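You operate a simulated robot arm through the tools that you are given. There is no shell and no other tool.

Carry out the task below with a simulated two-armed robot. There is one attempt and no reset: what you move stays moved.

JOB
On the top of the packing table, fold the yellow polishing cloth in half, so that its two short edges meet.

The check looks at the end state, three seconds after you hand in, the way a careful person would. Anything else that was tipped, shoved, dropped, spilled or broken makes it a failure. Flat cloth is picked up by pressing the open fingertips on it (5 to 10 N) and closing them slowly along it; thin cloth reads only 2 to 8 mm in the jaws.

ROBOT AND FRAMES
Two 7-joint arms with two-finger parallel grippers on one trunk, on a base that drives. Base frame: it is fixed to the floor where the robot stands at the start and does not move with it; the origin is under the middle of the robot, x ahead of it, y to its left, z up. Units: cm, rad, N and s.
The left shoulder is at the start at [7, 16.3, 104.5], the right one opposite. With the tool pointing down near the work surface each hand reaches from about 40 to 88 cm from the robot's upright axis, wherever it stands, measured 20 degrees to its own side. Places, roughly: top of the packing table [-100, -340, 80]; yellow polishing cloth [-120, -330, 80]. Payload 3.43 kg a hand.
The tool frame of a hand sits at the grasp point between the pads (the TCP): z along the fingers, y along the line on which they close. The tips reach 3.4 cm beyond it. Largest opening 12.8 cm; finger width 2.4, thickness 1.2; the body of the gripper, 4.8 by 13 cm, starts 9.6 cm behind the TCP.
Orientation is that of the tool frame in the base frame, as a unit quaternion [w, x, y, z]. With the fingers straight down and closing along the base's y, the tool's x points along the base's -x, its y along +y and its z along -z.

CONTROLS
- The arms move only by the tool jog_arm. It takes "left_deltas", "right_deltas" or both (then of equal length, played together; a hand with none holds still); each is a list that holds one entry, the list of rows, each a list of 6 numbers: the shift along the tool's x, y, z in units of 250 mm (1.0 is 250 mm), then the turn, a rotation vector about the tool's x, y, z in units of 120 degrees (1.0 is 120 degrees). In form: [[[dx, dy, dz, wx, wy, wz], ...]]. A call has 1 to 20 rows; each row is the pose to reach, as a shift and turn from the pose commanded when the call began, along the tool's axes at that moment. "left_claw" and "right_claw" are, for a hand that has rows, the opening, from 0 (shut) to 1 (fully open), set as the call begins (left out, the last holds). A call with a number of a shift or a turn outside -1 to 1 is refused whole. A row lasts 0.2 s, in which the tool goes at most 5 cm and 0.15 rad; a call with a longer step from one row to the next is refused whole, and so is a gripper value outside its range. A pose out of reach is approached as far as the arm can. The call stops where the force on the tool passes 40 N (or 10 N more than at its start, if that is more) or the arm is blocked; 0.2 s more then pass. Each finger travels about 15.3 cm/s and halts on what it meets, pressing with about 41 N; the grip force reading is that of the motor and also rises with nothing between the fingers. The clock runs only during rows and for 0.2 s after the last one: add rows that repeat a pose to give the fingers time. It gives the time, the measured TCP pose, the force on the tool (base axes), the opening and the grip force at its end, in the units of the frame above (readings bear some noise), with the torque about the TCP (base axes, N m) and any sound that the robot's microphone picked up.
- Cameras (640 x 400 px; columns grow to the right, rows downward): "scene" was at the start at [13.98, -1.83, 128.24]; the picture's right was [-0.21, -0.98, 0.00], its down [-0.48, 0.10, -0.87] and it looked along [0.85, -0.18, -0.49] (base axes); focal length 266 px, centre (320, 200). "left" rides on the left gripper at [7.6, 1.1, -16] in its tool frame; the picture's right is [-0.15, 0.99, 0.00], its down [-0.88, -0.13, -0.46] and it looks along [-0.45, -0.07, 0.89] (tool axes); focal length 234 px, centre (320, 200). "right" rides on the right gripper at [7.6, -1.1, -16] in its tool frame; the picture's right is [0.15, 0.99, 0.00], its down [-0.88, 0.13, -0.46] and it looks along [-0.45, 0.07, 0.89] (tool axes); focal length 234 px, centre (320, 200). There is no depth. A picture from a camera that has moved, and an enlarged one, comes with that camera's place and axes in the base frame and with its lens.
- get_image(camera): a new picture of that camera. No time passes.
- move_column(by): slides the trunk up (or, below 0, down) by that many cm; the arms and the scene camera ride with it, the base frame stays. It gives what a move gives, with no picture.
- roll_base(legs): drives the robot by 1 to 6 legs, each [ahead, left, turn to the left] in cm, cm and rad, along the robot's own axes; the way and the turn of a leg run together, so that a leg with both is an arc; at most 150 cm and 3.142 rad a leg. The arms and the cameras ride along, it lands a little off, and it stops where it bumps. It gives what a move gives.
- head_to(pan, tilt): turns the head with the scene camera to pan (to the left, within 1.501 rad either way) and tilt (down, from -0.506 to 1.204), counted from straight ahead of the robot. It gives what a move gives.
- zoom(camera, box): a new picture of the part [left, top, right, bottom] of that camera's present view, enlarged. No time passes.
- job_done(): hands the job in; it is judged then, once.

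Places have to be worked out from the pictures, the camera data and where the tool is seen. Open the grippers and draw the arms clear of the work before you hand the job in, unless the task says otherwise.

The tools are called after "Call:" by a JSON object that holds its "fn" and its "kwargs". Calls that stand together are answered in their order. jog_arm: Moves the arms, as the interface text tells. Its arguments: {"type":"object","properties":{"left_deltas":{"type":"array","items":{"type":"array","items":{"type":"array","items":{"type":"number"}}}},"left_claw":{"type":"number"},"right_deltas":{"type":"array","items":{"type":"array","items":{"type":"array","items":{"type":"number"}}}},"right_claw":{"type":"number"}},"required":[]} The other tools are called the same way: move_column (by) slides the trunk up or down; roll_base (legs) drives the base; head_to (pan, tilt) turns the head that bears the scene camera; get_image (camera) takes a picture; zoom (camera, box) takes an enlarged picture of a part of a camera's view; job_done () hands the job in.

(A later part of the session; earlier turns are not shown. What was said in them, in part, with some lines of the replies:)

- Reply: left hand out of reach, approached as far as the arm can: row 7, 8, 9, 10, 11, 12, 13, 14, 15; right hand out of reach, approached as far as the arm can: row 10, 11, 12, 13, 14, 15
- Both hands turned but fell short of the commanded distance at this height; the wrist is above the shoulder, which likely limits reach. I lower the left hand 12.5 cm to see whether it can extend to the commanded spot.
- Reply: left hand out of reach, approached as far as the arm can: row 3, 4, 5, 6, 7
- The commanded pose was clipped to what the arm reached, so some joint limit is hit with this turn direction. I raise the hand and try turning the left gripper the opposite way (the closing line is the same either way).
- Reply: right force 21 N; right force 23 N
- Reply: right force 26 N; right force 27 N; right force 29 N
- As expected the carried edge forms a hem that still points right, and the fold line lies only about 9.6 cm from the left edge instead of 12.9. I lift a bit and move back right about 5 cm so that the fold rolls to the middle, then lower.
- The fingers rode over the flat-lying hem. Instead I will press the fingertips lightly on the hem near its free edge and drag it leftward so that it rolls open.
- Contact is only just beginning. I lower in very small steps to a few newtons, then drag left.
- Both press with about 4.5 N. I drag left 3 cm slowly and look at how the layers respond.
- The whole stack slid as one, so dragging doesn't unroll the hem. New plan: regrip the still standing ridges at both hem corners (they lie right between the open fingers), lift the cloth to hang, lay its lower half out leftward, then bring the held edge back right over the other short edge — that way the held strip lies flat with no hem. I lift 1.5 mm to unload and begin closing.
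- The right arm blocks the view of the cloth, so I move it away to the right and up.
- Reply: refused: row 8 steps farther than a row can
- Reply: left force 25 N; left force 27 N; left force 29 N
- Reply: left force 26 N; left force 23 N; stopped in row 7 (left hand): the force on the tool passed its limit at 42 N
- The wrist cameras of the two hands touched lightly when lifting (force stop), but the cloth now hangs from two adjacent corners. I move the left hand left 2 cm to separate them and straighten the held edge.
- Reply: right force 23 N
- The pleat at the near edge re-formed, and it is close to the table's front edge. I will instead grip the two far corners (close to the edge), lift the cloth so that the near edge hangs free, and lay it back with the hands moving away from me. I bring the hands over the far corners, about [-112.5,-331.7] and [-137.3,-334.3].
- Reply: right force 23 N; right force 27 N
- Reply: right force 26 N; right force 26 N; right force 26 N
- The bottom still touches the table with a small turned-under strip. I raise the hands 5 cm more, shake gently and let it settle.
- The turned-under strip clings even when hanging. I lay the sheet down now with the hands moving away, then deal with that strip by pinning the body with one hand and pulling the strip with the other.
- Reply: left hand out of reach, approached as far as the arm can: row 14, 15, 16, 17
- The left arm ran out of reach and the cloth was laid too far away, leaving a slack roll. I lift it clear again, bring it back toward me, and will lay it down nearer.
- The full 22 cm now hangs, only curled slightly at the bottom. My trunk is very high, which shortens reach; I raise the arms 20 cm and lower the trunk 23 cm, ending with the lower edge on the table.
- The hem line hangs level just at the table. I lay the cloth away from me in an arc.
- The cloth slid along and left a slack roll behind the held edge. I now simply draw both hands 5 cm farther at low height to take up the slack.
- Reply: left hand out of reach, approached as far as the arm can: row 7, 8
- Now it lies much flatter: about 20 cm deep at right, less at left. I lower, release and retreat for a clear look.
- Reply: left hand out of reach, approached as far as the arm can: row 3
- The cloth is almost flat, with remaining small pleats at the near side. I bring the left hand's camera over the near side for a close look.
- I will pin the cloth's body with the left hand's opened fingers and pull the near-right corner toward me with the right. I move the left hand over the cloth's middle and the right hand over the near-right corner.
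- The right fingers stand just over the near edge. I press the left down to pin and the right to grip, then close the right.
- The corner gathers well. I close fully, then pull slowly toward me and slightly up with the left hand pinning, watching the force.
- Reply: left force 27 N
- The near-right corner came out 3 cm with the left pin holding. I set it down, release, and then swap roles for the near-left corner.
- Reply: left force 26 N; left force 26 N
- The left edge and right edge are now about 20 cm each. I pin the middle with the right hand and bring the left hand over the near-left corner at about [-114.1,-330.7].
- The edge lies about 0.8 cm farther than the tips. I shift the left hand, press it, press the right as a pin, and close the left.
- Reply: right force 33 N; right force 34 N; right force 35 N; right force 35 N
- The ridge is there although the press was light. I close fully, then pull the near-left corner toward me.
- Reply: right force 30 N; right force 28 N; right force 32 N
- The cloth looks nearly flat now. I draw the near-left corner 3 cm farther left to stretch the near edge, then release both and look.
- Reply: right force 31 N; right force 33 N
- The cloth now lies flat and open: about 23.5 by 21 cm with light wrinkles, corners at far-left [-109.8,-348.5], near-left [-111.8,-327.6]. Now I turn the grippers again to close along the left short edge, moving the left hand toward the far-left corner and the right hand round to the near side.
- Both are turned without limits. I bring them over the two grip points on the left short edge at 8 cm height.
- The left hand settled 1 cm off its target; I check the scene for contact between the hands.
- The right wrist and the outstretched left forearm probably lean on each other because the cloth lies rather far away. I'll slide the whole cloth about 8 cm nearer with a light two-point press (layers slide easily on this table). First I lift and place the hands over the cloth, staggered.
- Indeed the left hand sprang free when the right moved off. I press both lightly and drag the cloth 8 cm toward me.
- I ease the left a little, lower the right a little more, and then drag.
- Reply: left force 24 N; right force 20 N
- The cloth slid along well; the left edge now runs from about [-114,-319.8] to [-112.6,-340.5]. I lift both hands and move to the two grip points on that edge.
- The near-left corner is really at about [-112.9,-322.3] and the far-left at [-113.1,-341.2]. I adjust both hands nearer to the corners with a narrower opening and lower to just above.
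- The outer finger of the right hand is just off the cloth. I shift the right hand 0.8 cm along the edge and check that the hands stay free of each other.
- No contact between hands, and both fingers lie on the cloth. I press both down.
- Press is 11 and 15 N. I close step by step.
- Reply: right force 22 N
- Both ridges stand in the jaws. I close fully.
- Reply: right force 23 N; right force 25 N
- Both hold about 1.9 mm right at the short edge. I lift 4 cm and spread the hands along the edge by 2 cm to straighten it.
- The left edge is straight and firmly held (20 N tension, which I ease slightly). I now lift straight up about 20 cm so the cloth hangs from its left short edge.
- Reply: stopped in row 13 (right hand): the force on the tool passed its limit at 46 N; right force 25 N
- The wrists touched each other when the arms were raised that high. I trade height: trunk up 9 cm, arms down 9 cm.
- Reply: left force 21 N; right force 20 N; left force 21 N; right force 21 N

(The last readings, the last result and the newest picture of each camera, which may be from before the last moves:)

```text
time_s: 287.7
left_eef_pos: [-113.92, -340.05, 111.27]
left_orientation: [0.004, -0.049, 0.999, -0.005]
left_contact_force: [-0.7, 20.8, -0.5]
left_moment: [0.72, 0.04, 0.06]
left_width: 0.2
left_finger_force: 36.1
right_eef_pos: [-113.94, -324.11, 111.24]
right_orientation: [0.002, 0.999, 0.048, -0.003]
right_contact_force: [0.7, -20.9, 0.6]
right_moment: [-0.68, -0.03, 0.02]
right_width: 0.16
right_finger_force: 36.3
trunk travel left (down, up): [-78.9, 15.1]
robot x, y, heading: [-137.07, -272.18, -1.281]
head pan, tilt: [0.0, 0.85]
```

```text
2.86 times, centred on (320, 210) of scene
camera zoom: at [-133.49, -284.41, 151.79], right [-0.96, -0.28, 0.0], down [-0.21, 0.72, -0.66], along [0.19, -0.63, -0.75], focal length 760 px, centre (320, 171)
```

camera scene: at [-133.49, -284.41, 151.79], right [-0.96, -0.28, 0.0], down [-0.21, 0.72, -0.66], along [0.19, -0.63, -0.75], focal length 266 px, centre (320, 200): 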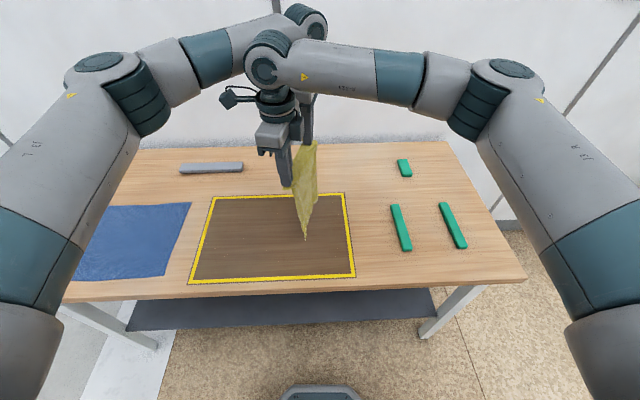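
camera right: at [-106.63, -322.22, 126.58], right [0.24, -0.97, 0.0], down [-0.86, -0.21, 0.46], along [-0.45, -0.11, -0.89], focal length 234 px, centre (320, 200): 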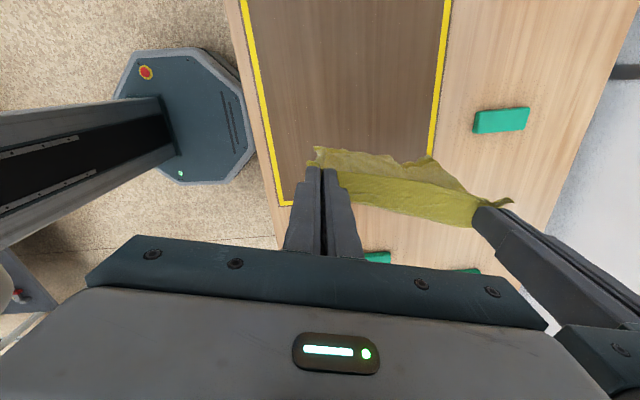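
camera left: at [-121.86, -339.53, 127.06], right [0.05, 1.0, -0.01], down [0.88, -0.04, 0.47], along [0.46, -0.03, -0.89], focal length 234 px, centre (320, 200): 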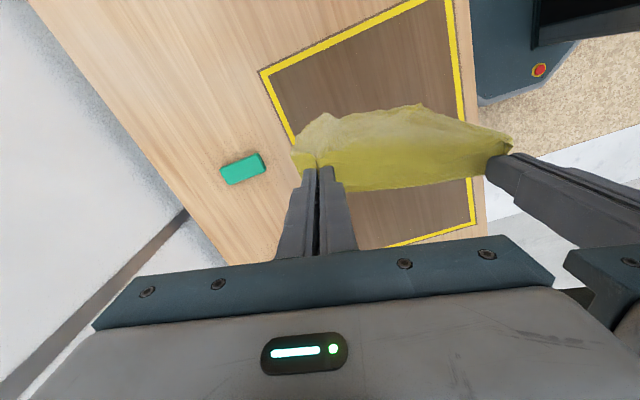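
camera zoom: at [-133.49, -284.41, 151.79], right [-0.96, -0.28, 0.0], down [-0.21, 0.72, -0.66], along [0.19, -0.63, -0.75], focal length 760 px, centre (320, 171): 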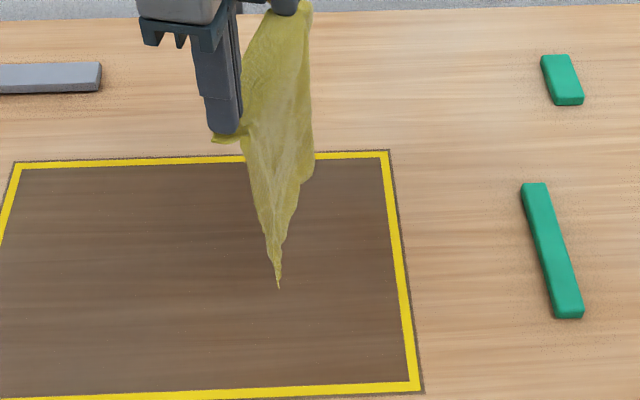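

The arms are free and the sheet hangs straight, its lower (right) short edge about 3 cm above the table. I lower the trunk 4 cm so it touches, then drift the hands right while lowering a little, so the lower edge trails on the left.

Call:
{"fn": "move_column", "kwargs": {"by": -4}}

Call:
{"fn": "jog_arm", "kwargs": {"left_deltas": [[[0.03, 0, 0.01, 0, 0, 0], [0.06, 0, 0.025, 0, 0, 0], [0.09, 0, 0.045, 0, 0, 0], [0.12, 0, 0.07, 0, 0, 0], [0.15, 0, 0.095, 0, 0, 0], [0.18, 0, 0.12, 0, 0, 0], [0.18, 0, 0.12, 0, 0, 0]]], "right_deltas": [[[-0.03, 0.004, 0.01, 0, 0, 0], [-0.06, 0.004, 0.025, 0, 0, 0], [-0.09, 0.004, 0.045, 0, 0, 0], [-0.12, 0.004, 0.07, 0, 0, 0], [-0.15, 0.004, 0.095, 0, 0, 0], [-0.18, 0.004, 0.12, 0, 0, 0], [-0.18, 0.004, 0.12, 0, 0, 0]]]}}

Call:
{"fn": "zoom", "kwargs": {"camera": "scene", "box": [250, 130, 390, 270]}}

Call:
{"fn": "get_image", "kwargs": {"camera": "right"}}

Call:
{"fn": "get_image", "kwargs": {"camera": "left"}}

```text
time_s: 288.5
left_eef_pos: [-113.98, -340.05, 107.3]
left_orientation: [0.005, -0.049, 0.999, -0.006]
left_contact_force: [0.1, 20.6, 0.2]
left_moment: [0.75, 0.01, 0.07]
left_width: 0.2
left_finger_force: 36.2
right_eef_pos: [-114.06, -324.03, 107.29]
right_orientation: [0.003, 0.999, 0.047, -0.003]
right_contact_force: [0.5, -20.5, -0.7]
right_moment: [-0.72, 0.01, 0.02]
right_width: 0.17
right_finger_force: 36.5
trunk travel left (down, up): [-74.9, 19.1]
robot x, y, heading: [-137.2, -272.15, -1.286]
head pan, tilt: [0.0, 0.85]
```

```text
time_s: 290.1
left_eef_pos: [-118.38, -340.58, 104.22]
left_orientation: [0.005, -0.05, 0.999, -0.004]
left_contact_force: [-1.7, 19.5, -0.6]
left_moment: [0.68, 0.02, 0.07]
left_width: 0.21
left_finger_force: 36.2
right_eef_pos: [-118.47, -324.61, 104.27]
right_orientation: [0.002, 0.999, 0.047, -0.003]
right_contact_force: [0.9, -19.5, -0.4]
right_moment: [-0.68, -0.03, 0.02]
right_width: 0.16
right_finger_force: 36.3
trunk travel left (down, up): [-74.9, 19.1]
robot x, y, heading: [-137.07, -272.23, -1.285]
head pan, tilt: [0.0, 0.85]
```

```text
2.86 times, centred on (320, 200) of scene
camera zoom: at [-133.45, -284.36, 147.8], right [-0.96, -0.28, 0.0], down [-0.21, 0.72, -0.66], along [0.19, -0.63, -0.75], focal length 760 px, centre (320, 200)
```

zoom: 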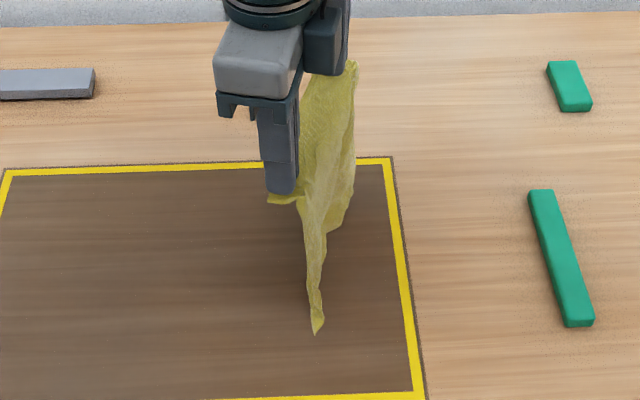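

```text
taken
camera right: at [-110.88, -322.66, 120.23], right [0.24, -0.97, 0.0], down [-0.86, -0.21, 0.46], along [-0.45, -0.11, -0.89], focal length 234 px, centre (320, 200)
```

right: 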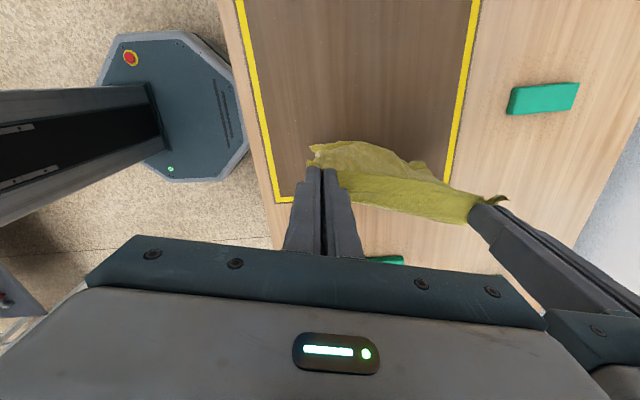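

```text
taken
camera left: at [-126.17, -340.05, 119.98], right [0.05, 1.0, -0.01], down [0.88, -0.04, 0.46], along [0.46, -0.03, -0.89], focal length 234 px, centre (320, 200)
```

left: 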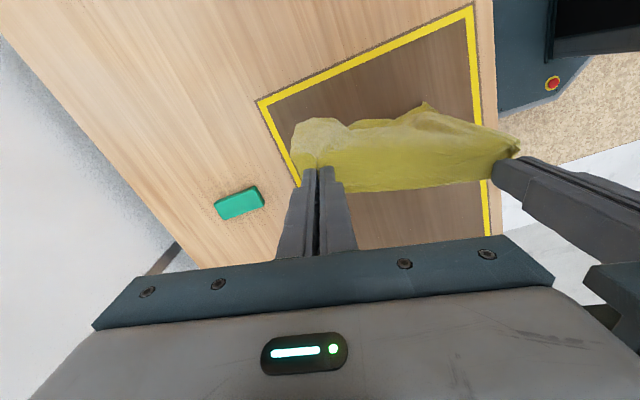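

The lower edge moved along with the hands and sits right of them. I lift it clear again, go 8 cm left, and then use a brisk right-and-down motion so that the lower part lags behind and is laid to the left of the hands.

Call:
{"fn": "move_column", "kwargs": {"by": 6}}

Call:
{"fn": "jog_arm", "kwargs": {"left_deltas": [[[-0.04, 0, 0, 0, 0, 0], [-0.08, 0, 0, 0, 0, 0], [-0.13, 0, 0, 0, 0, 0], [-0.18, 0, 0, 0, 0, 0], [-0.23, 0, 0, 0, 0, 0], [-0.28, 0, 0, 0, 0, 0], [-0.32, 0, 0, 0, 0, 0], [-0.34, 0, 0, 0, 0, 0], [-0.34, 0, 0, 0, 0, 0], [-0.34, 0, 0, 0, 0, 0], [-0.34, 0, 0, 0, 0, 0], [-0.34, 0, 0, 0, 0, 0], [-0.34, 0, 0, 0, 0, 0]]], "right_deltas": [[[0.04, 0, 0, 0, 0, 0], [0.08, 0, 0, 0, 0, 0], [0.13, 0, 0, 0, 0, 0], [0.18, 0, 0, 0, 0, 0], [0.23, 0, 0, 0, 0, 0], [0.28, 0, 0, 0, 0, 0], [0.32, 0, 0, 0, 0, 0], [0.34, 0, 0, 0, 0, 0], [0.34, 0, 0, 0, 0, 0], [0.34, 0, 0, 0, 0, 0], [0.34, 0, 0, 0, 0, 0], [0.34, 0, 0, 0, 0, 0], [0.34, 0, 0, 0, 0, 0]]]}}

Call:
{"fn": "zoom", "kwargs": {"camera": "scene", "box": [230, 130, 370, 270]}}

```text
time_s: 291.1
left_eef_pos: [-118.31, -340.51, 110.16]
left_orientation: [0.005, -0.05, 0.999, -0.004]
left_contact_force: [-1.1, 18.7, 0.1]
left_moment: [0.66, 0.04, 0.08]
left_width: 0.18
left_finger_force: 36.6
right_eef_pos: [-118.41, -324.53, 110.36]
right_orientation: [0.002, 0.999, 0.047, -0.002]
right_contact_force: [1.0, -19.1, 0.1]
right_moment: [-0.66, -0.04, 0.03]
right_width: 0.17
right_finger_force: 36.8
trunk travel left (down, up): [-80.9, 13.1]
robot x, y, heading: [-137.23, -272.04, -1.28]
head pan, tilt: [0.0, 0.85]
```

```text
time_s: 293.9
left_eef_pos: [-109.8, -339.73, 110.22]
left_orientation: [0.005, -0.05, 0.999, -0.005]
left_contact_force: [-0.5, 17.7, -0.2]
left_moment: [0.61, 0.02, 0.05]
left_width: 0.21
left_finger_force: 36.5
right_eef_pos: [-110.0, -323.76, 110.27]
right_orientation: [0.002, 0.999, 0.047, -0.002]
right_contact_force: [1.1, -17.7, -0.9]
right_moment: [-0.6, -0.04, 0.04]
right_width: 0.19
right_finger_force: 36.6
trunk travel left (down, up): [-80.9, 13.1]
robot x, y, heading: [-137.19, -272.38, -1.287]
head pan, tilt: [0.0, 0.85]
```

```text
2.86 times, centred on (300, 200) of scene
camera zoom: at [-133.48, -284.38, 153.8], right [-0.96, -0.28, 0.0], down [-0.21, 0.72, -0.66], along [0.19, -0.63, -0.75], focal length 760 px, centre (377, 200)
```

zoom: 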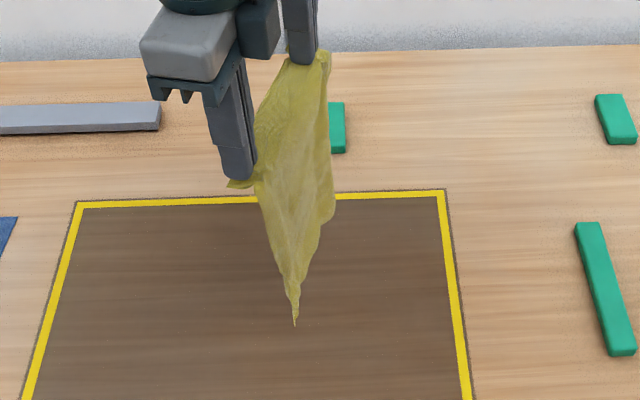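

The sheet hangs still. Now the brisk right-and-down move to lay its lower half.

Call:
{"fn": "jog_arm", "kwargs": {"left_deltas": [[[0.16, 0, 0.115, 0, 0, 0], [0.32, 0, 0.23, 0, 0, 0], [0.452, 0, 0.375, 0, 0, 0], [0.548, 0, 0.52, 0, 0, 0], [0.58, 0, 0.584, 0, 0, 0], [0.58, 0, 0.584, 0, 0, 0], [0.58, 0, 0.584, 0, 0, 0], [0.58, 0, 0.584, 0, 0, 0]]], "right_deltas": [[[-0.16, 0, 0.115, 0, 0, 0], [-0.32, 0, 0.23, 0, 0, 0], [-0.452, 0, 0.375, 0, 0, 0], [-0.548, 0, 0.52, 0, 0, 0], [-0.58, 0, 0.584, 0, 0, 0], [-0.58, 0, 0.584, 0, 0, 0], [-0.58, 0, 0.584, 0, 0, 0], [-0.58, 0, 0.584, 0, 0, 0]]]}}

Call:
{"fn": "zoom", "kwargs": {"camera": "scene", "box": [230, 130, 390, 270]}}

Call:
{"fn": "get_image", "kwargs": {"camera": "left"}}

Call:
{"fn": "get_image", "kwargs": {"camera": "right"}}

```text
time_s: 295.7
left_eef_pos: [-124.08, -341.38, 95.5]
left_orientation: [0.004, -0.05, 0.999, -0.005]
left_contact_force: [-1.3, 23.7, 0.5]
left_moment: [0.79, 0.05, 0.07]
left_width: 0.18
left_finger_force: 36.7
right_eef_pos: [-124.48, -325.25, 95.65]
right_orientation: [0.002, 0.999, 0.046, -0.003]
right_contact_force: [1.7, -22.4, 1.1]
right_moment: [-0.79, -0.05, 0.05]
right_width: 0.16
right_finger_force: 36.2
trunk travel left (down, up): [-80.9, 13.1]
robot x, y, heading: [-136.89, -271.82, -1.283]
head pan, tilt: [0.0, 0.85]
```

```text
2.86 times, centred on (310, 200) of scene
camera zoom: at [-133.49, -284.37, 153.8], right [-0.96, -0.28, 0.0], down [-0.21, 0.72, -0.66], along [0.19, -0.63, -0.75], focal length 760 px, centre (349, 200)
```

zoom: 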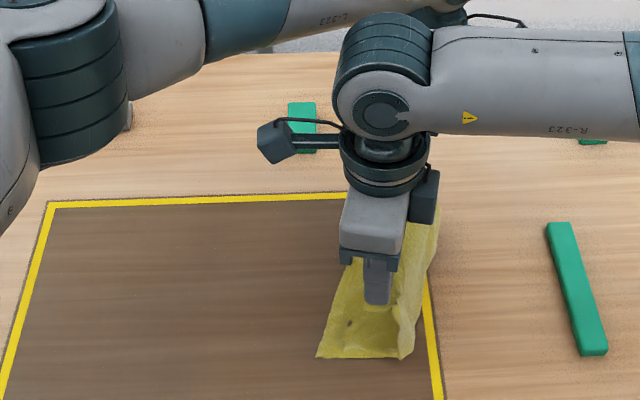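

```text
taken
camera left: at [-132.0, -340.78, 111.37], right [0.05, 1.0, -0.01], down [0.88, -0.04, 0.47], along [0.46, -0.03, -0.89], focal length 234 px, centre (320, 200)
```

left: 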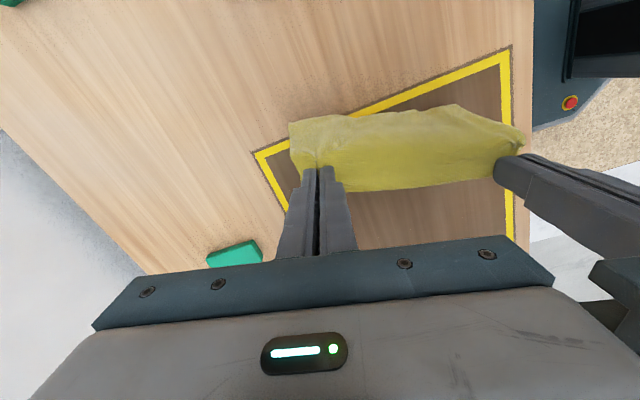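

```text
taken
camera right: at [-116.93, -323.27, 111.6], right [0.24, -0.97, 0.0], down [-0.86, -0.21, 0.46], along [-0.45, -0.11, -0.89], focal length 234 px, centre (320, 200)
```

right: 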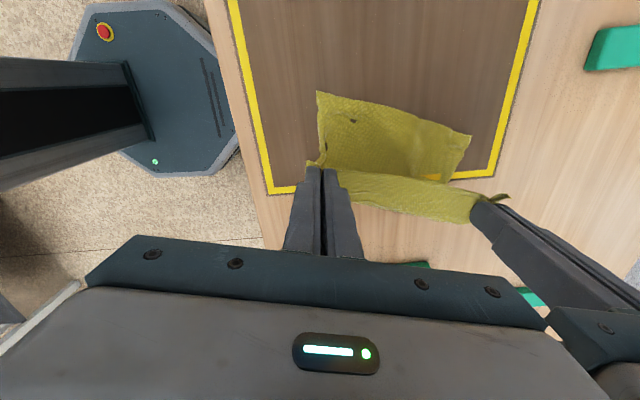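

The lower half now lies to the left of the hands: its free short edge runs from about [-118.5,-323.3] to [-118.9,-344.5], and the fold is about 9.4 cm from it. I move the hands slowly about 6 cm farther right at nearly the same height to lay more cloth until the fold is at half (12.9 cm).

Call:
{"fn": "jog_arm", "kwargs": {"left_deltas": [[[0.028, 0, 0.002, 0, 0, 0], [0.057, 0, 0.005, 0, 0, 0], [0.085, 0, 0.008, 0, 0, 0], [0.113, 0, 0.011, 0, 0, 0], [0.142, 0, 0.014, 0, 0, 0], [0.17, 0, 0.017, 0, 0, 0], [0.198, 0, 0.02, 0, 0, 0], [0.227, 0, 0.024, 0, 0, 0], [0.255, 0, 0.028, 0, 0, 0], [0.255, 0, 0.028, 0, 0, 0], [0.255, 0, 0.028, 0, 0, 0]]], "right_deltas": [[[-0.025, 0, 0.002, 0, 0, 0], [-0.051, 0, 0.005, 0, 0, 0], [-0.076, 0, 0.008, 0, 0, 0], [-0.101, 0, 0.011, 0, 0, 0], [-0.127, 0, 0.014, 0, 0, 0], [-0.152, 0, 0.017, 0, 0, 0], [-0.177, 0, 0.02, 0, 0, 0], [-0.203, 0, 0.024, 0, 0, 0], [-0.228, 0, 0.028, 0, 0, 0], [-0.228, 0, 0.028, 0, 0, 0], [-0.228, 0, 0.028, 0, 0, 0]]]}}

Call:
{"fn": "zoom", "kwargs": {"camera": "scene", "box": [250, 130, 410, 270]}}

Call:
{"fn": "get_image", "kwargs": {"camera": "left"}}

Call:
{"fn": "get_image", "kwargs": {"camera": "right"}}

```text
time_s: 298.1
left_eef_pos: [-130.56, -341.97, 94.81]
left_orientation: [0.006, -0.05, 0.999, -0.004]
left_contact_force: [0.3, 25.5, 0.9]
left_moment: [0.92, 0.03, 0.08]
left_width: 0.22
left_finger_force: 36.8
right_eef_pos: [-130.13, -325.77, 95.0]
right_orientation: [0.002, 0.999, 0.047, -0.003]
right_contact_force: [0.8, -25.3, -0.1]
right_moment: [-0.82, -0.05, 0.02]
right_width: 0.17
right_finger_force: 36.6
trunk travel left (down, up): [-80.9, 13.1]
robot x, y, heading: [-137.19, -272.27, -1.29]
head pan, tilt: [0.0, 0.85]
```

```text
2.86 times, centred on (330, 200) of scene
camera zoom: at [-133.52, -284.39, 153.8], right [-0.96, -0.28, 0.0], down [-0.21, 0.72, -0.66], along [0.19, -0.63, -0.75], focal length 760 px, centre (291, 200)
```

zoom: 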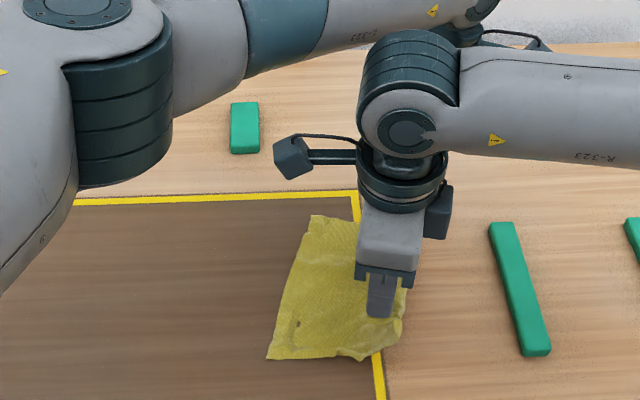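

```text
taken
camera left: at [-138.37, -341.46, 110.56], right [0.05, 1.0, -0.01], down [0.88, -0.04, 0.47], along [0.46, -0.03, -0.89], focal length 234 px, centre (320, 200)
```

left: 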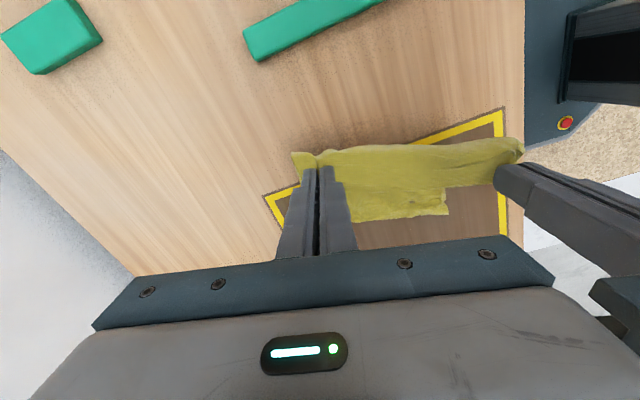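

```text
taken
camera right: at [-122.65, -323.81, 110.99], right [0.24, -0.97, 0.01], down [-0.86, -0.21, 0.46], along [-0.45, -0.11, -0.89], focal length 234 px, centre (320, 200)
```

right: 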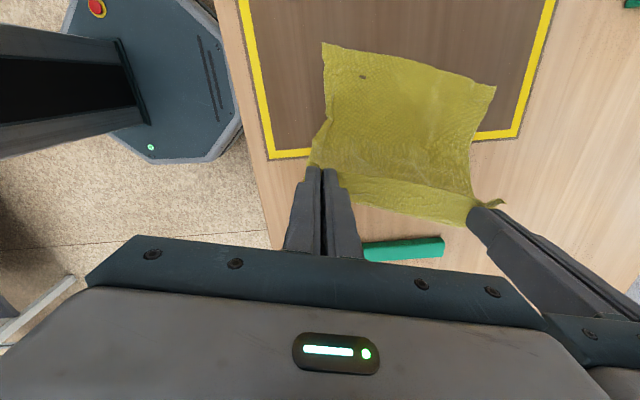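

The lower half now lies flat: its free edge from about [-119.25,-323.5] to [-118.4,-344.2], the hands 11.5 cm right of it and 11.3 cm up — right at the half. Now I bring the held edge back left and down at 45° toward that free edge; first three quarters of the way.

Call:
{"fn": "jog_arm", "kwargs": {"left_deltas": [[[-0.036, -0.004, 0.03, 0, 0, 0], [-0.073, -0.007, 0.065, 0, 0, 0], [-0.109, -0.011, 0.1, 0, 0, 0], [-0.145, -0.015, 0.136, 0, 0, 0], [-0.182, -0.018, 0.173, 0, 0, 0], [-0.218, -0.022, 0.21, 0, 0, 0], [-0.254, -0.026, 0.247, 0, 0, 0], [-0.291, -0.029, 0.284, 0, 0, 0], [-0.327, -0.033, 0.32, 0, 0, 0], [-0.327, -0.033, 0.32, 0, 0, 0]]], "right_deltas": [[[0.033, 0.011, 0.03, 0, 0, 0], [0.066, 0.014, 0.066, 0, 0, 0], [0.098, 0.018, 0.102, 0, 0, 0], [0.131, 0.021, 0.139, 0, 0, 0], [0.164, 0.024, 0.176, 0, 0, 0], [0.197, 0.027, 0.214, 0, 0, 0], [0.229, 0.03, 0.252, 0, 0, 0], [0.262, 0.033, 0.289, 0, 0, 0], [0.295, 0.036, 0.326, 0, 0, 0], [0.295, 0.036, 0.326, 0, 0, 0]]]}}

Call:
{"fn": "zoom", "kwargs": {"camera": "scene", "box": [250, 130, 410, 270]}}

Call:
{"fn": "get_image", "kwargs": {"camera": "left"}}

Call:
{"fn": "get_image", "kwargs": {"camera": "right"}}

```text
time_s: 300.3
left_eef_pos: [-122.16, -342.02, 86.93]
left_orientation: [0.005, -0.05, 0.999, -0.005]
left_contact_force: [-0.8, 20.9, -0.4]
left_moment: [0.72, 0.07, 0.06]
left_width: 0.21
left_finger_force: 36.1
right_eef_pos: [-122.87, -326.13, 86.88]
right_orientation: [0.002, 0.999, 0.047, -0.002]
right_contact_force: [0.6, -21.5, -0.5]
right_moment: [-0.73, -0.04, 0.04]
right_width: 0.17
right_finger_force: 36.3
trunk travel left (down, up): [-80.9, 13.1]
robot x, y, heading: [-137.24, -271.99, -1.284]
head pan, tilt: [0.0, 0.85]
```

```text
2.86 times, centred on (330, 200) of scene
camera zoom: at [-133.56, -284.37, 153.8], right [-0.96, -0.28, 0.0], down [-0.21, 0.72, -0.66], along [0.19, -0.63, -0.75], focal length 760 px, centre (291, 200)
```

zoom: 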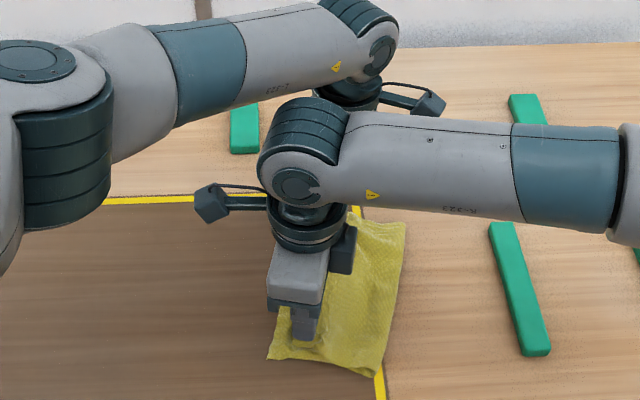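

```text
taken
camera left: at [-130.09, -341.56, 102.67], right [0.05, 1.0, -0.01], down [0.88, -0.04, 0.47], along [0.46, -0.03, -0.89], focal length 234 px, centre (320, 200)
```

left: 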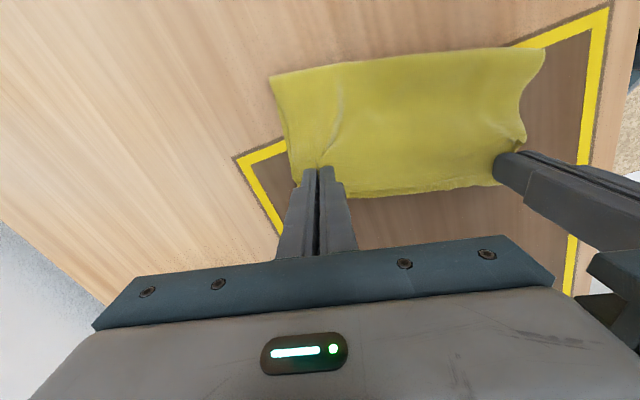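

```text
taken
camera right: at [-115.26, -324.13, 102.83], right [0.24, -0.97, 0.0], down [-0.86, -0.21, 0.46], along [-0.45, -0.11, -0.89], focal length 234 px, centre (320, 200)
```

right: 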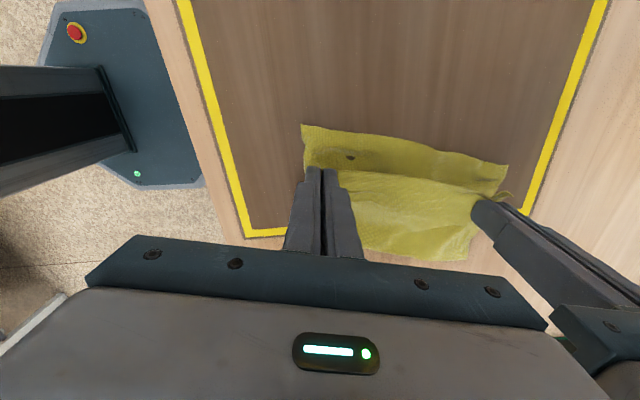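

The fold is going over neatly and the lower edge has not moved. I zoom in to see where the held edge lies relative to the lower one before the last bit.

Call:
{"fn": "zoom", "kwargs": {"camera": "right", "box": [280, 100, 440, 220]}}

Call:
{"fn": "zoom", "kwargs": {"camera": "right", "box": [400, 120, 560, 240]}}

Call:
{"fn": "zoom", "kwargs": {"camera": "left", "box": [270, 120, 430, 240]}}

```text
3.33 times, centred on (360, 160) of right
camera zoom: at [-115.26, -324.13, 102.83], right [0.24, -0.97, 0.0], down [-0.86, -0.21, 0.46], along [-0.45, -0.11, -0.89], focal length 781 px, centre (187, 333)
```

zoom: 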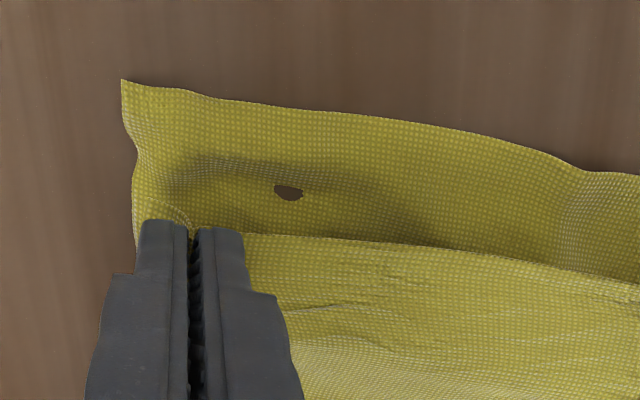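

```text
3.33 times, centred on (480, 180) of right
camera zoom: at [-115.26, -324.13, 102.83], right [0.24, -0.97, 0.0], down [-0.86, -0.21, 0.46], along [-0.45, -0.11, -0.89], focal length 781 px, centre (-213, 267)
```

zoom: 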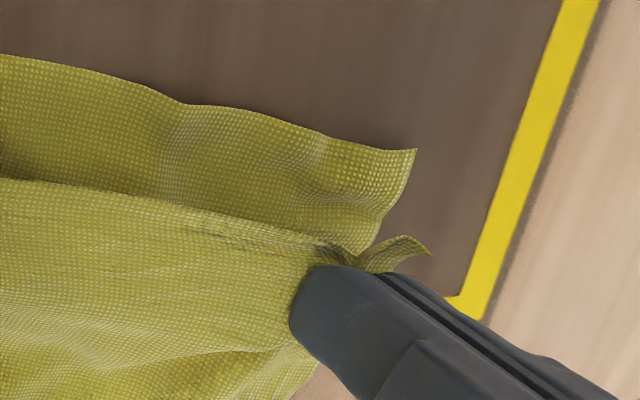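

```text
3.33 times, centred on (350, 180) of left
camera zoom: at [-130.09, -341.56, 102.67], right [0.05, 1.0, -0.01], down [0.88, -0.04, 0.47], along [0.46, -0.03, -0.89], focal length 781 px, centre (220, 267)
```

zoom: 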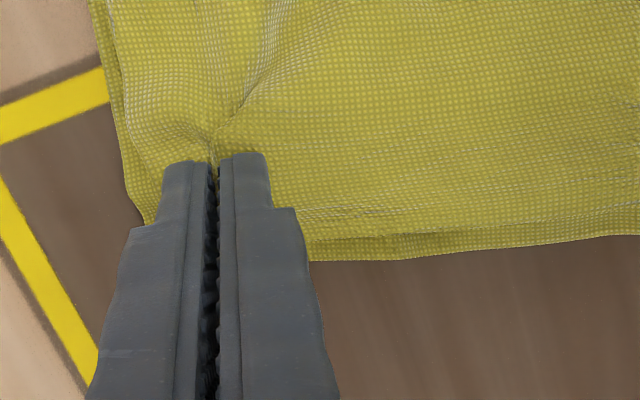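

The held edge is about 1 cm left of the jaw centre, as assumed, and runs parallel to the lower edge. I finish the last 2.6 cm and set it down.

Call:
{"fn": "jog_arm", "kwargs": {"left_deltas": [[[-0.025, -0.002, 0.025, 0, 0, 0], [-0.05, -0.005, 0.05, 0, 0, 0], [-0.075, -0.007, 0.075, 0, 0, 0], [-0.1, -0.01, 0.095, 0, 0, 0], [-0.114, -0.011, 0.11, 0, 0, 0], [-0.114, -0.011, 0.12, 0, 0, 0], [-0.114, -0.011, 0.124, 0, 0, 0]]], "right_deltas": [[[0.022, 0.002, 0.025, 0, 0, 0], [0.044, 0.004, 0.05, 0, 0, 0], [0.066, 0.006, 0.075, 0, 0, 0], [0.088, 0.008, 0.095, 0, 0, 0], [0.101, 0.009, 0.11, 0, 0, 0], [0.101, 0.009, 0.118, 0, 0, 0], [0.101, 0.009, 0.122, 0, 0, 0]]]}}

Call:
{"fn": "zoom", "kwargs": {"camera": "right", "box": [280, 100, 560, 260]}}

Call:
{"fn": "get_image", "kwargs": {"camera": "left"}}

Call:
{"fn": "zoom", "kwargs": {"camera": "scene", "box": [260, 160, 380, 270]}}

```text
time_s: 301.9
left_eef_pos: [-119.37, -342.08, 83.7]
left_orientation: [0.004, -0.05, 0.999, -0.005]
left_contact_force: [-1.0, 18.2, -0.1]
left_moment: [0.63, 0.06, 0.0]
left_width: 0.16
left_finger_force: 36.4
right_eef_pos: [-120.42, -326.03, 83.67]
right_orientation: [0.002, 0.999, 0.047, -0.002]
right_contact_force: [1.5, -18.1, 0.5]
right_moment: [-0.59, -0.11, 0.07]
right_width: 0.16
right_finger_force: 36.6
trunk travel left (down, up): [-80.9, 13.1]
robot x, y, heading: [-137.31, -272.23, -1.285]
head pan, tilt: [0.0, 0.85]
```

```text
2.29 times, centred on (420, 180) of right
camera zoom: at [-112.72, -324.07, 99.72], right [0.24, -0.97, 0.0], down [-0.86, -0.21, 0.46], along [-0.45, -0.11, -0.89], focal length 535 px, centre (91, 246)
```

zoom: 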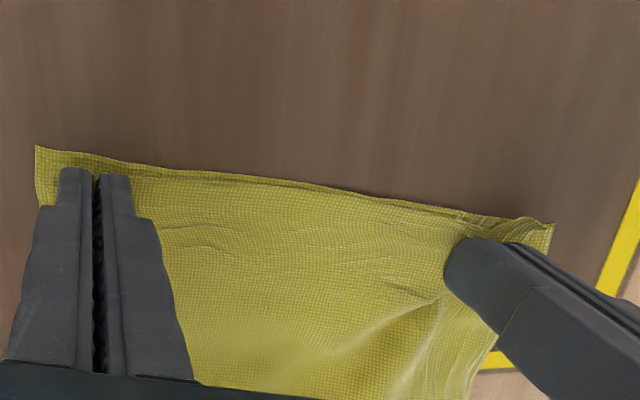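

```text
taken
camera left: at [-127.16, -341.57, 99.6], right [0.05, 1.0, -0.01], down [0.88, -0.04, 0.47], along [0.46, -0.03, -0.89], focal length 234 px, centre (320, 200)
```

left: 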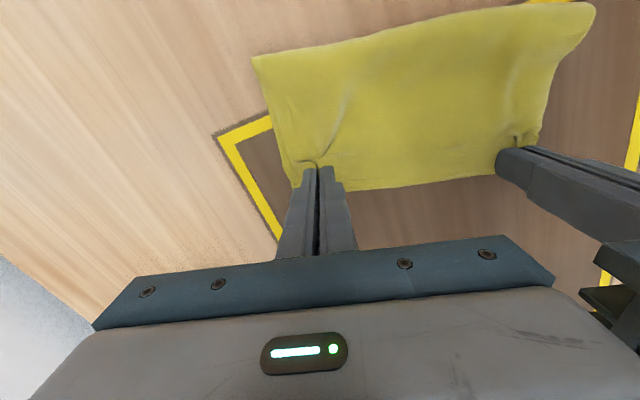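

```text
3.64 times, centred on (320, 215) of scene
camera zoom: at [-133.49, -284.38, 153.8], right [-0.96, -0.28, 0.0], down [-0.21, 0.72, -0.66], along [0.19, -0.63, -0.75], focal length 968 px, centre (320, 146)
```

zoom: 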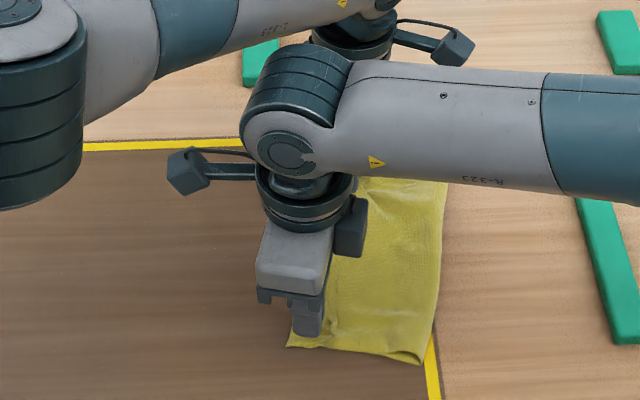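

The two short edges lie together within about half a cm. I relax the tension by moving the hands 0.3 cm toward each other, then open the jaws slightly and lift straight up.

Call:
{"fn": "jog_arm", "kwargs": {"left_deltas": [[[0, 0.006, -0.004, 0, 0, 0], [0, 0.012, -0.008, 0, 0, 0], [0, 0.012, -0.008, 0, 0, 0]]], "right_deltas": [[[0, 0.006, -0.004, 0, 0, 0], [0, 0.012, -0.008, 0, 0, 0], [0, 0.012, -0.008, 0, 0, 0]]]}}

Call:
{"fn": "jog_arm", "kwargs": {"left_deltas": [[[0, 0, 0, 0, 0, 0], [0, 0, 0, 0, 0, 0], [0, 0, -0.02, 0, 0, 0], [0, 0, -0.05, 0, 0, 0], [0, 0, -0.1, 0, 0, 0], [0, 0, -0.16, 0, 0, 0], [0, 0, -0.22, 0, 0, 0], [0, 0, -0.28, 0, 0, 0]]], "right_deltas": [[[0, 0, 0, 0, 0, 0], [0, 0, 0, 0, 0, 0], [0, 0, -0.02, 0, 0, 0], [0, 0, -0.05, 0, 0, 0], [0, 0, -0.1, 0, 0, 0], [0, 0, -0.16, 0, 0, 0], [0, 0, -0.22, 0, 0, 0], [0, 0, -0.28, 0, 0, 0]]], "left_claw": 0.09, "right_claw": 0.09}}

Call:
{"fn": "get_image", "kwargs": {"camera": "right"}}

Call:
{"fn": "get_image", "kwargs": {"camera": "left"}}

```text
time_s: 302.7
left_eef_pos: [-119.39, -341.73, 84.08]
left_orientation: [0.005, -0.05, 0.999, -0.006]
left_contact_force: [0.2, 6.4, -0.4]
left_moment: [0.25, 0.04, -0.02]
left_width: 0.15
left_finger_force: 36.5
right_eef_pos: [-120.34, -326.24, 83.91]
right_orientation: [0.002, 0.999, 0.047, -0.003]
right_contact_force: [-0.5, -6.6, -0.2]
right_moment: [-0.24, -0.03, 0.01]
right_width: 0.15
right_finger_force: 36.2
trunk travel left (down, up): [-80.9, 13.1]
robot x, y, heading: [-137.16, -272.12, -1.285]
head pan, tilt: [0.0, 0.85]
```

```text
time_s: 304.5
left_eef_pos: [-119.46, -341.79, 91.07]
left_orientation: [0.005, -0.05, 0.999, -0.006]
left_contact_force: [0.4, 0.4, 0.0]
left_moment: [-0.01, -0.01, 0.0]
left_width: 1.15
left_finger_force: 0.0
right_eef_pos: [-120.39, -326.26, 91.08]
right_orientation: [0.001, 0.999, 0.047, -0.002]
right_contact_force: [-0.8, -0.2, 1.2]
right_moment: [0.02, -0.01, -0.01]
right_width: 1.18
right_finger_force: 0.1
trunk travel left (down, up): [-80.9, 13.1]
robot x, y, heading: [-137.13, -272.05, -1.286]
head pan, tilt: [0.0, 0.85]
```

```text
taken
camera right: at [-112.69, -324.28, 106.98], right [0.24, -0.97, 0.0], down [-0.86, -0.21, 0.46], along [-0.45, -0.11, -0.89], focal length 234 px, centre (320, 200)
```

right: 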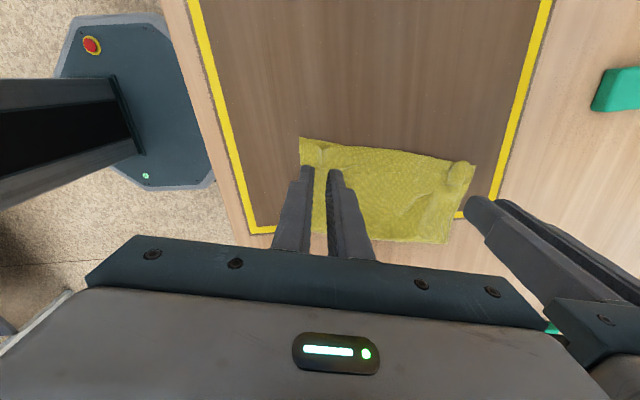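

```text
taken
camera left: at [-127.27, -341.2, 106.83], right [0.05, 1.0, -0.01], down [0.88, -0.04, 0.47], along [0.46, -0.03, -0.89], focal length 234 px, centre (320, 200)
```

left: 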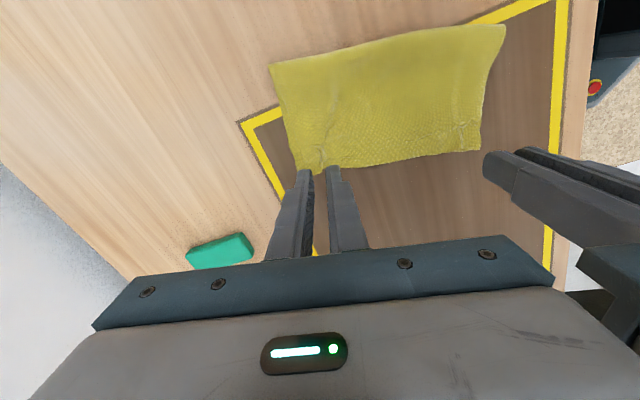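

Released cleanly. I raise both hands, the left going left and the right going right, for a clear view.

Call:
{"fn": "jog_arm", "kwargs": {"left_deltas": [[[0, 0, -0.1, 0, 0, 0], [0, 0, -0.22, 0, 0, 0], [-0.06, 0, -0.34, 0, 0, 0], [-0.16, 0, -0.4, 0, 0, 0], [-0.28, 0, -0.4, 0, 0, 0], [-0.42, 0, -0.4, 0, 0, 0], [-0.56, 0, -0.4, 0, 0, 0], [-0.7, 0, -0.4, 0, 0, 0], [-0.84, 0, -0.4, 0, 0, 0]]], "right_deltas": [[[0, 0, -0.1, 0, 0, 0], [0, 0, -0.22, 0, 0, 0], [-0.02, 0, -0.34, 0, 0, 0], [-0.1, 0, -0.4, 0, 0, 0], [-0.22, 0, -0.4, 0, 0, 0], [-0.36, 0, -0.4, 0, 0, 0], [-0.52, 0, -0.4, 0, 0, 0], [-0.68, 0, -0.4, 0, 0, 0], [-0.84, 0, -0.4, 0, 0, 0]]]}}

Call:
{"fn": "get_image", "kwargs": {"camera": "scene"}}

Call:
{"fn": "zoom", "kwargs": {"camera": "scene", "box": [280, 180, 390, 270]}}

```text
time_s: 306.5
left_eef_pos: [-98.79, -339.38, 101.34]
left_orientation: [0.004, -0.05, 0.999, -0.004]
left_contact_force: [-0.2, -0.6, 0.6]
left_moment: [0.02, -0.04, -0.01]
left_width: 1.13
left_finger_force: 0.1
right_eef_pos: [-141.26, -328.3, 101.11]
right_orientation: [0.002, 0.999, 0.048, -0.002]
right_contact_force: [0.4, -0.7, 0.8]
right_moment: [0.01, -0.01, -0.02]
right_width: 1.17
right_finger_force: 0.0
trunk travel left (down, up): [-80.9, 13.1]
robot x, y, heading: [-137.13, -272.34, -1.282]
head pan, tilt: [0.0, 0.85]
```

```text
taken
camera scene: at [-133.58, -284.28, 153.82], right [-0.96, -0.28, 0.0], down [-0.21, 0.72, -0.66], along [0.19, -0.63, -0.75], focal length 266 px, centre (320, 200)
```

scene: 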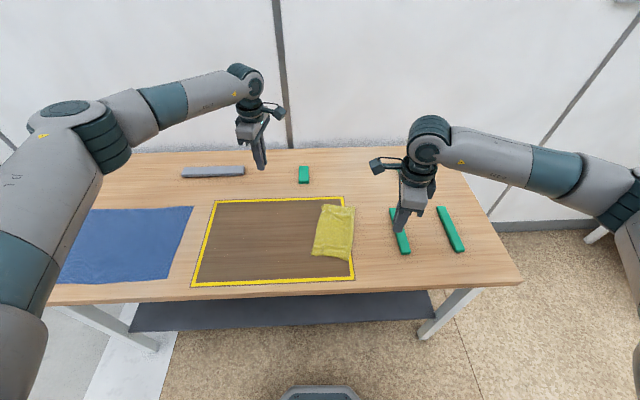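

```text
4.44 times, centred on (335, 225) of scene
camera zoom: at [-133.58, -284.28, 153.82], right [-0.96, -0.28, 0.0], down [-0.21, 0.72, -0.66], along [0.19, -0.63, -0.75], focal length 1183 px, centre (253, 89)
```

zoom: 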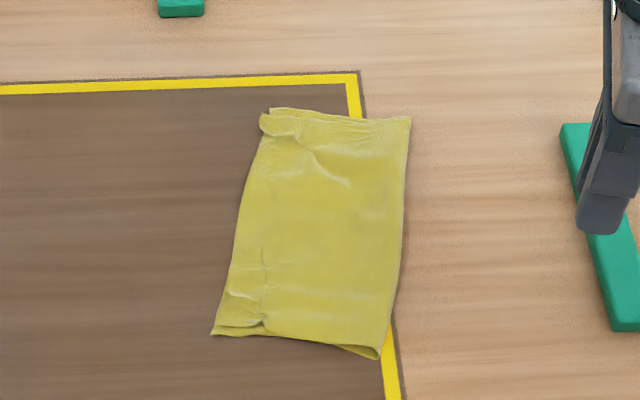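

The cloth is folded to about 11.6 by 21 cm with its short edges together at the left. I zoom in closer on that edge and both its ends.

Call:
{"fn": "zoom", "kwargs": {"camera": "scene", "box": [320, 200, 360, 230]}}

Call:
{"fn": "zoom", "kwargs": {"camera": "scene", "box": [305, 235, 360, 275]}}

Call:
{"fn": "jog_arm", "kwargs": {"left_deltas": [[[0.12, 0.05, -0.06, 0, 0, 0], [0.28, 0.1, -0.08, 0, 0, 0], [0.44, 0.15, -0.1, 0, 0, 0], [0.58, 0.2, -0.1, 0, 0, 0], [0.7, 0.22, -0.1, 0, 0, 0], [0.7, 0.22, -0.1, 0, 0, 0]]]}}

Call:
{"fn": "get_image", "kwargs": {"camera": "left"}}

Call:
{"fn": "zoom", "kwargs": {"camera": "left", "box": [230, 60, 450, 220]}}

```text
13.33 times, centred on (340, 215) of scene
camera zoom: at [-133.58, -284.28, 153.82], right [-0.96, -0.28, 0.0], down [-0.21, 0.72, -0.66], along [0.19, -0.63, -0.75], focal length 3549 px, centre (53, 0)
```

zoom: 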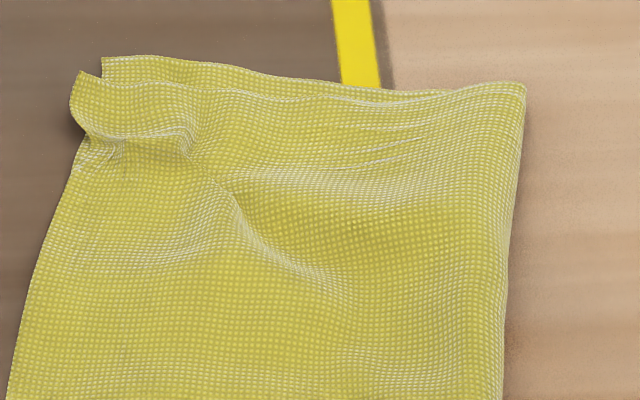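

```text
10.00 times, centred on (332, 255) of scene
camera zoom: at [-133.58, -284.28, 153.82], right [-0.96, -0.28, 0.0], down [-0.21, 0.72, -0.66], along [0.19, -0.63, -0.75], focal length 2662 px, centre (195, -350)
```

zoom: 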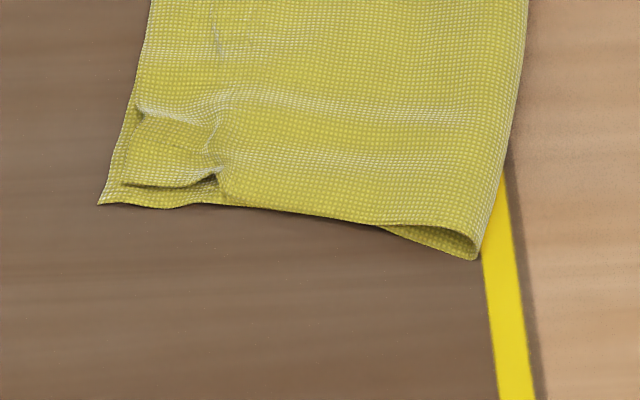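

```text
time_s: 307.9
left_eef_pos: [-116.57, -335.78, 103.46]
left_orientation: [0.004, -0.05, 0.999, -0.005]
left_contact_force: [-0.5, -0.4, 1.1]
left_moment: [-0.01, 0.01, 0.02]
left_width: 1.11
left_finger_force: 0.2
right_eef_pos: [-141.0, -328.22, 101.08]
right_orientation: [0.001, 0.999, 0.047, -0.002]
right_contact_force: [-0.9, 0.6, -0.3]
right_moment: [-0.03, 0.01, 0.01]
right_width: 1.13
right_finger_force: 0.0
trunk travel left (down, up): [-80.9, 13.1]
robot x, y, heading: [-137.14, -271.87, -1.286]
head pan, tilt: [0.0, 0.85]
```

```text
taken
camera left: at [-124.38, -335.29, 119.29], right [0.05, 1.0, -0.01], down [0.88, -0.04, 0.46], along [0.46, -0.03, -0.89], focal length 234 px, centre (320, 200)
```

left: 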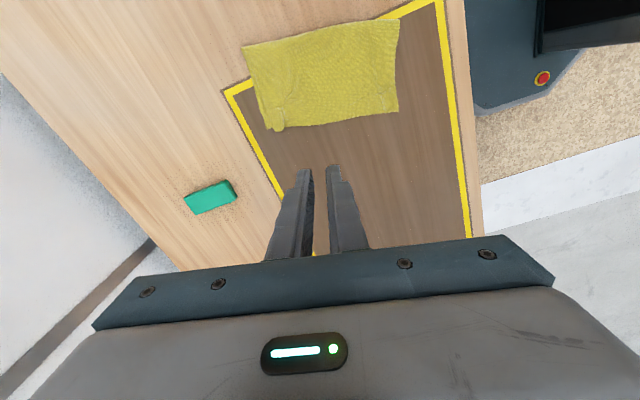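

```text
2.50 times, centred on (340, 140) of left
camera zoom: at [-124.38, -335.29, 119.29], right [0.05, 1.0, -0.01], down [0.88, -0.04, 0.46], along [0.46, -0.03, -0.89], focal length 585 px, centre (270, 350)
```

zoom: 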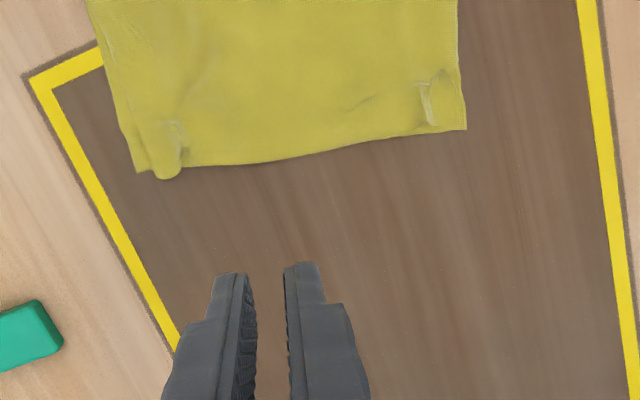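

The short edges coincide, with all corners within about 0.7 cm and only faint gathers where they were held. I now raise the arms, open the grippers and draw them well clear.

Call:
{"fn": "jog_arm", "kwargs": {"left_deltas": [[[-0.06, 0.02, -0.1, 0, 0, 0], [-0.18, 0.06, -0.18, 0, 0, 0], [-0.3, 0.1, -0.26, 0, 0, 0], [-0.42, 0.14, -0.34, 0, 0, 0], [-0.54, 0.18, -0.4, 0, 0, 0], [-0.66, 0.22, -0.4, 0, 0, 0], [-0.78, 0.26, -0.4, 0, 0, 0], [-0.88, 0.3, -0.4, 0, 0, 0]]], "right_deltas": [[[-0.04, -0.02, -0.1, 0, 0, 0], [-0.1, -0.06, -0.18, 0, 0, 0], [-0.16, -0.1, -0.26, 0, 0, 0], [-0.22, -0.14, -0.34, 0, 0, 0], [-0.28, -0.16, -0.4, 0, 0, 0], [-0.34, -0.18, -0.4, 0, 0, 0], [-0.4, -0.2, -0.4, 0, 0, 0], [-0.44, -0.2, -0.4, 0, 0, 0]]]}}

Call:
{"fn": "jog_arm", "kwargs": {"left_deltas": [[[0, 0, 0, 0, 0, 0], [0, 0, 0, 0, 0, 0], [0, 0, 0, 0, 0, 0], [0, 0, 0, 0, 0, 0]]], "right_deltas": [[[0, 0, 0, 0, 0, 0], [0, 0, 0, 0, 0, 0], [0, 0, 0, 0, 0, 0], [0, 0, 0, 0, 0, 0]]], "left_claw": 1.0, "right_claw": 1.0}}

Call:
{"fn": "get_image", "kwargs": {"camera": "scene"}}

Call:
{"fn": "zoom", "kwargs": {"camera": "scene", "box": [280, 180, 390, 270]}}

```text
time_s: 309.7
left_eef_pos: [-95.53, -325.91, 113.49]
left_orientation: [0.004, -0.049, 0.999, -0.006]
left_contact_force: [-0.4, 0.4, -0.2]
left_moment: [-0.05, 0.03, -0.02]
left_width: 1.14
left_finger_force: 0.1
right_eef_pos: [-152.35, -324.03, 111.18]
right_orientation: [0.003, 0.999, 0.046, -0.002]
right_contact_force: [-0.5, -0.1, -0.7]
right_moment: [0.0, 0.01, 0.01]
right_width: 1.14
right_finger_force: 0.0
trunk travel left (down, up): [-80.9, 13.1]
robot x, y, heading: [-137.18, -272.1, -1.281]
head pan, tilt: [0.0, 0.85]
```

```text
time_s: 310.7
left_eef_pos: [-95.61, -326.01, 113.53]
left_orientation: [0.004, -0.05, 0.999, -0.005]
left_contact_force: [0.8, 0.4, -0.7]
left_moment: [-0.01, 0.02, -0.01]
left_width: 12.8
left_finger_force: 0.1
right_eef_pos: [-152.45, -324.28, 111.18]
right_orientation: [0.002, 0.999, 0.047, -0.002]
right_contact_force: [-0.2, -0.5, -0.1]
right_moment: [-0.01, -0.01, -0.02]
right_width: 12.79
right_finger_force: 0.0
trunk travel left (down, up): [-80.9, 13.1]
robot x, y, heading: [-136.93, -271.93, -1.283]
head pan, tilt: [0.0, 0.85]
```

```text
taken
camera scene: at [-133.5, -284.36, 153.8], right [-0.96, -0.28, 0.0], down [-0.21, 0.72, -0.66], along [0.19, -0.63, -0.75], focal length 266 px, centre (320, 200)
```

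scene: 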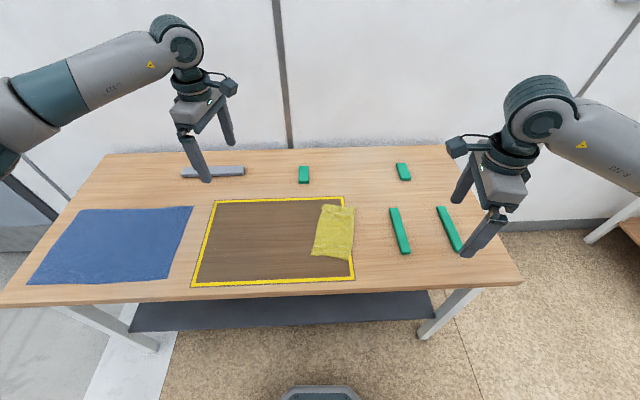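

```text
4.44 times, centred on (335, 225) of scene
camera zoom: at [-133.5, -284.36, 153.8], right [-0.96, -0.28, 0.0], down [-0.21, 0.72, -0.66], along [0.19, -0.63, -0.75], focal length 1183 px, centre (253, 89)
```

zoom: 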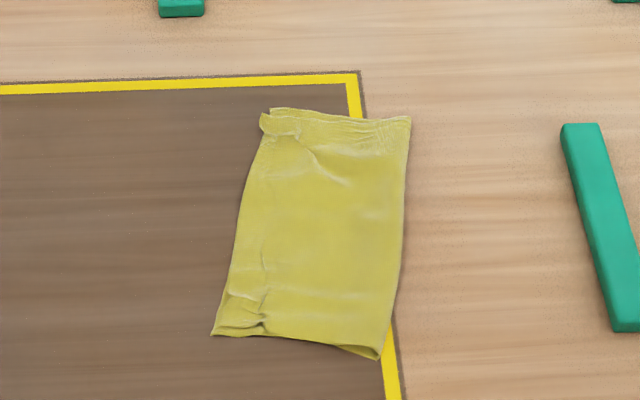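

The cloth lies folded with its short edges together. The other items on the table are in place, the grippers are open and the arms are clear, so I hand the job in.

Call:
{"fn": "job_done", "kwargs": {}}

```text
The job is handed in.
```

The yellow polishing cloth is folded in half on the packing table, with its two short edges together on the left. The job has been handed in.

- **Fold:** it measures about 11.6 by 21 cm. The matching corners of the short edges lie within about 1 cm of each other.
- **Appearance:** there are faint gathers where the grippers held the cloth. The folded side still bulges slightly at its near end.
- **Position:** the cloth was moved while I worked. It now lies mostly inside the yellow outline at its right side, with the fold sticking out a little.
- **Other items:** in the last pictures everything else on the table looked undisturbed.
- **Robot:** both grippers are open and the arms are raised clear of the cloth. The robot is still standing at the table.

The first way of folding failed because the held strip stayed turned back. I spread the cloth out again and refolded it from the other short edge. The two arms pressed against each other a few times on the way; two of those tripped the force limit.
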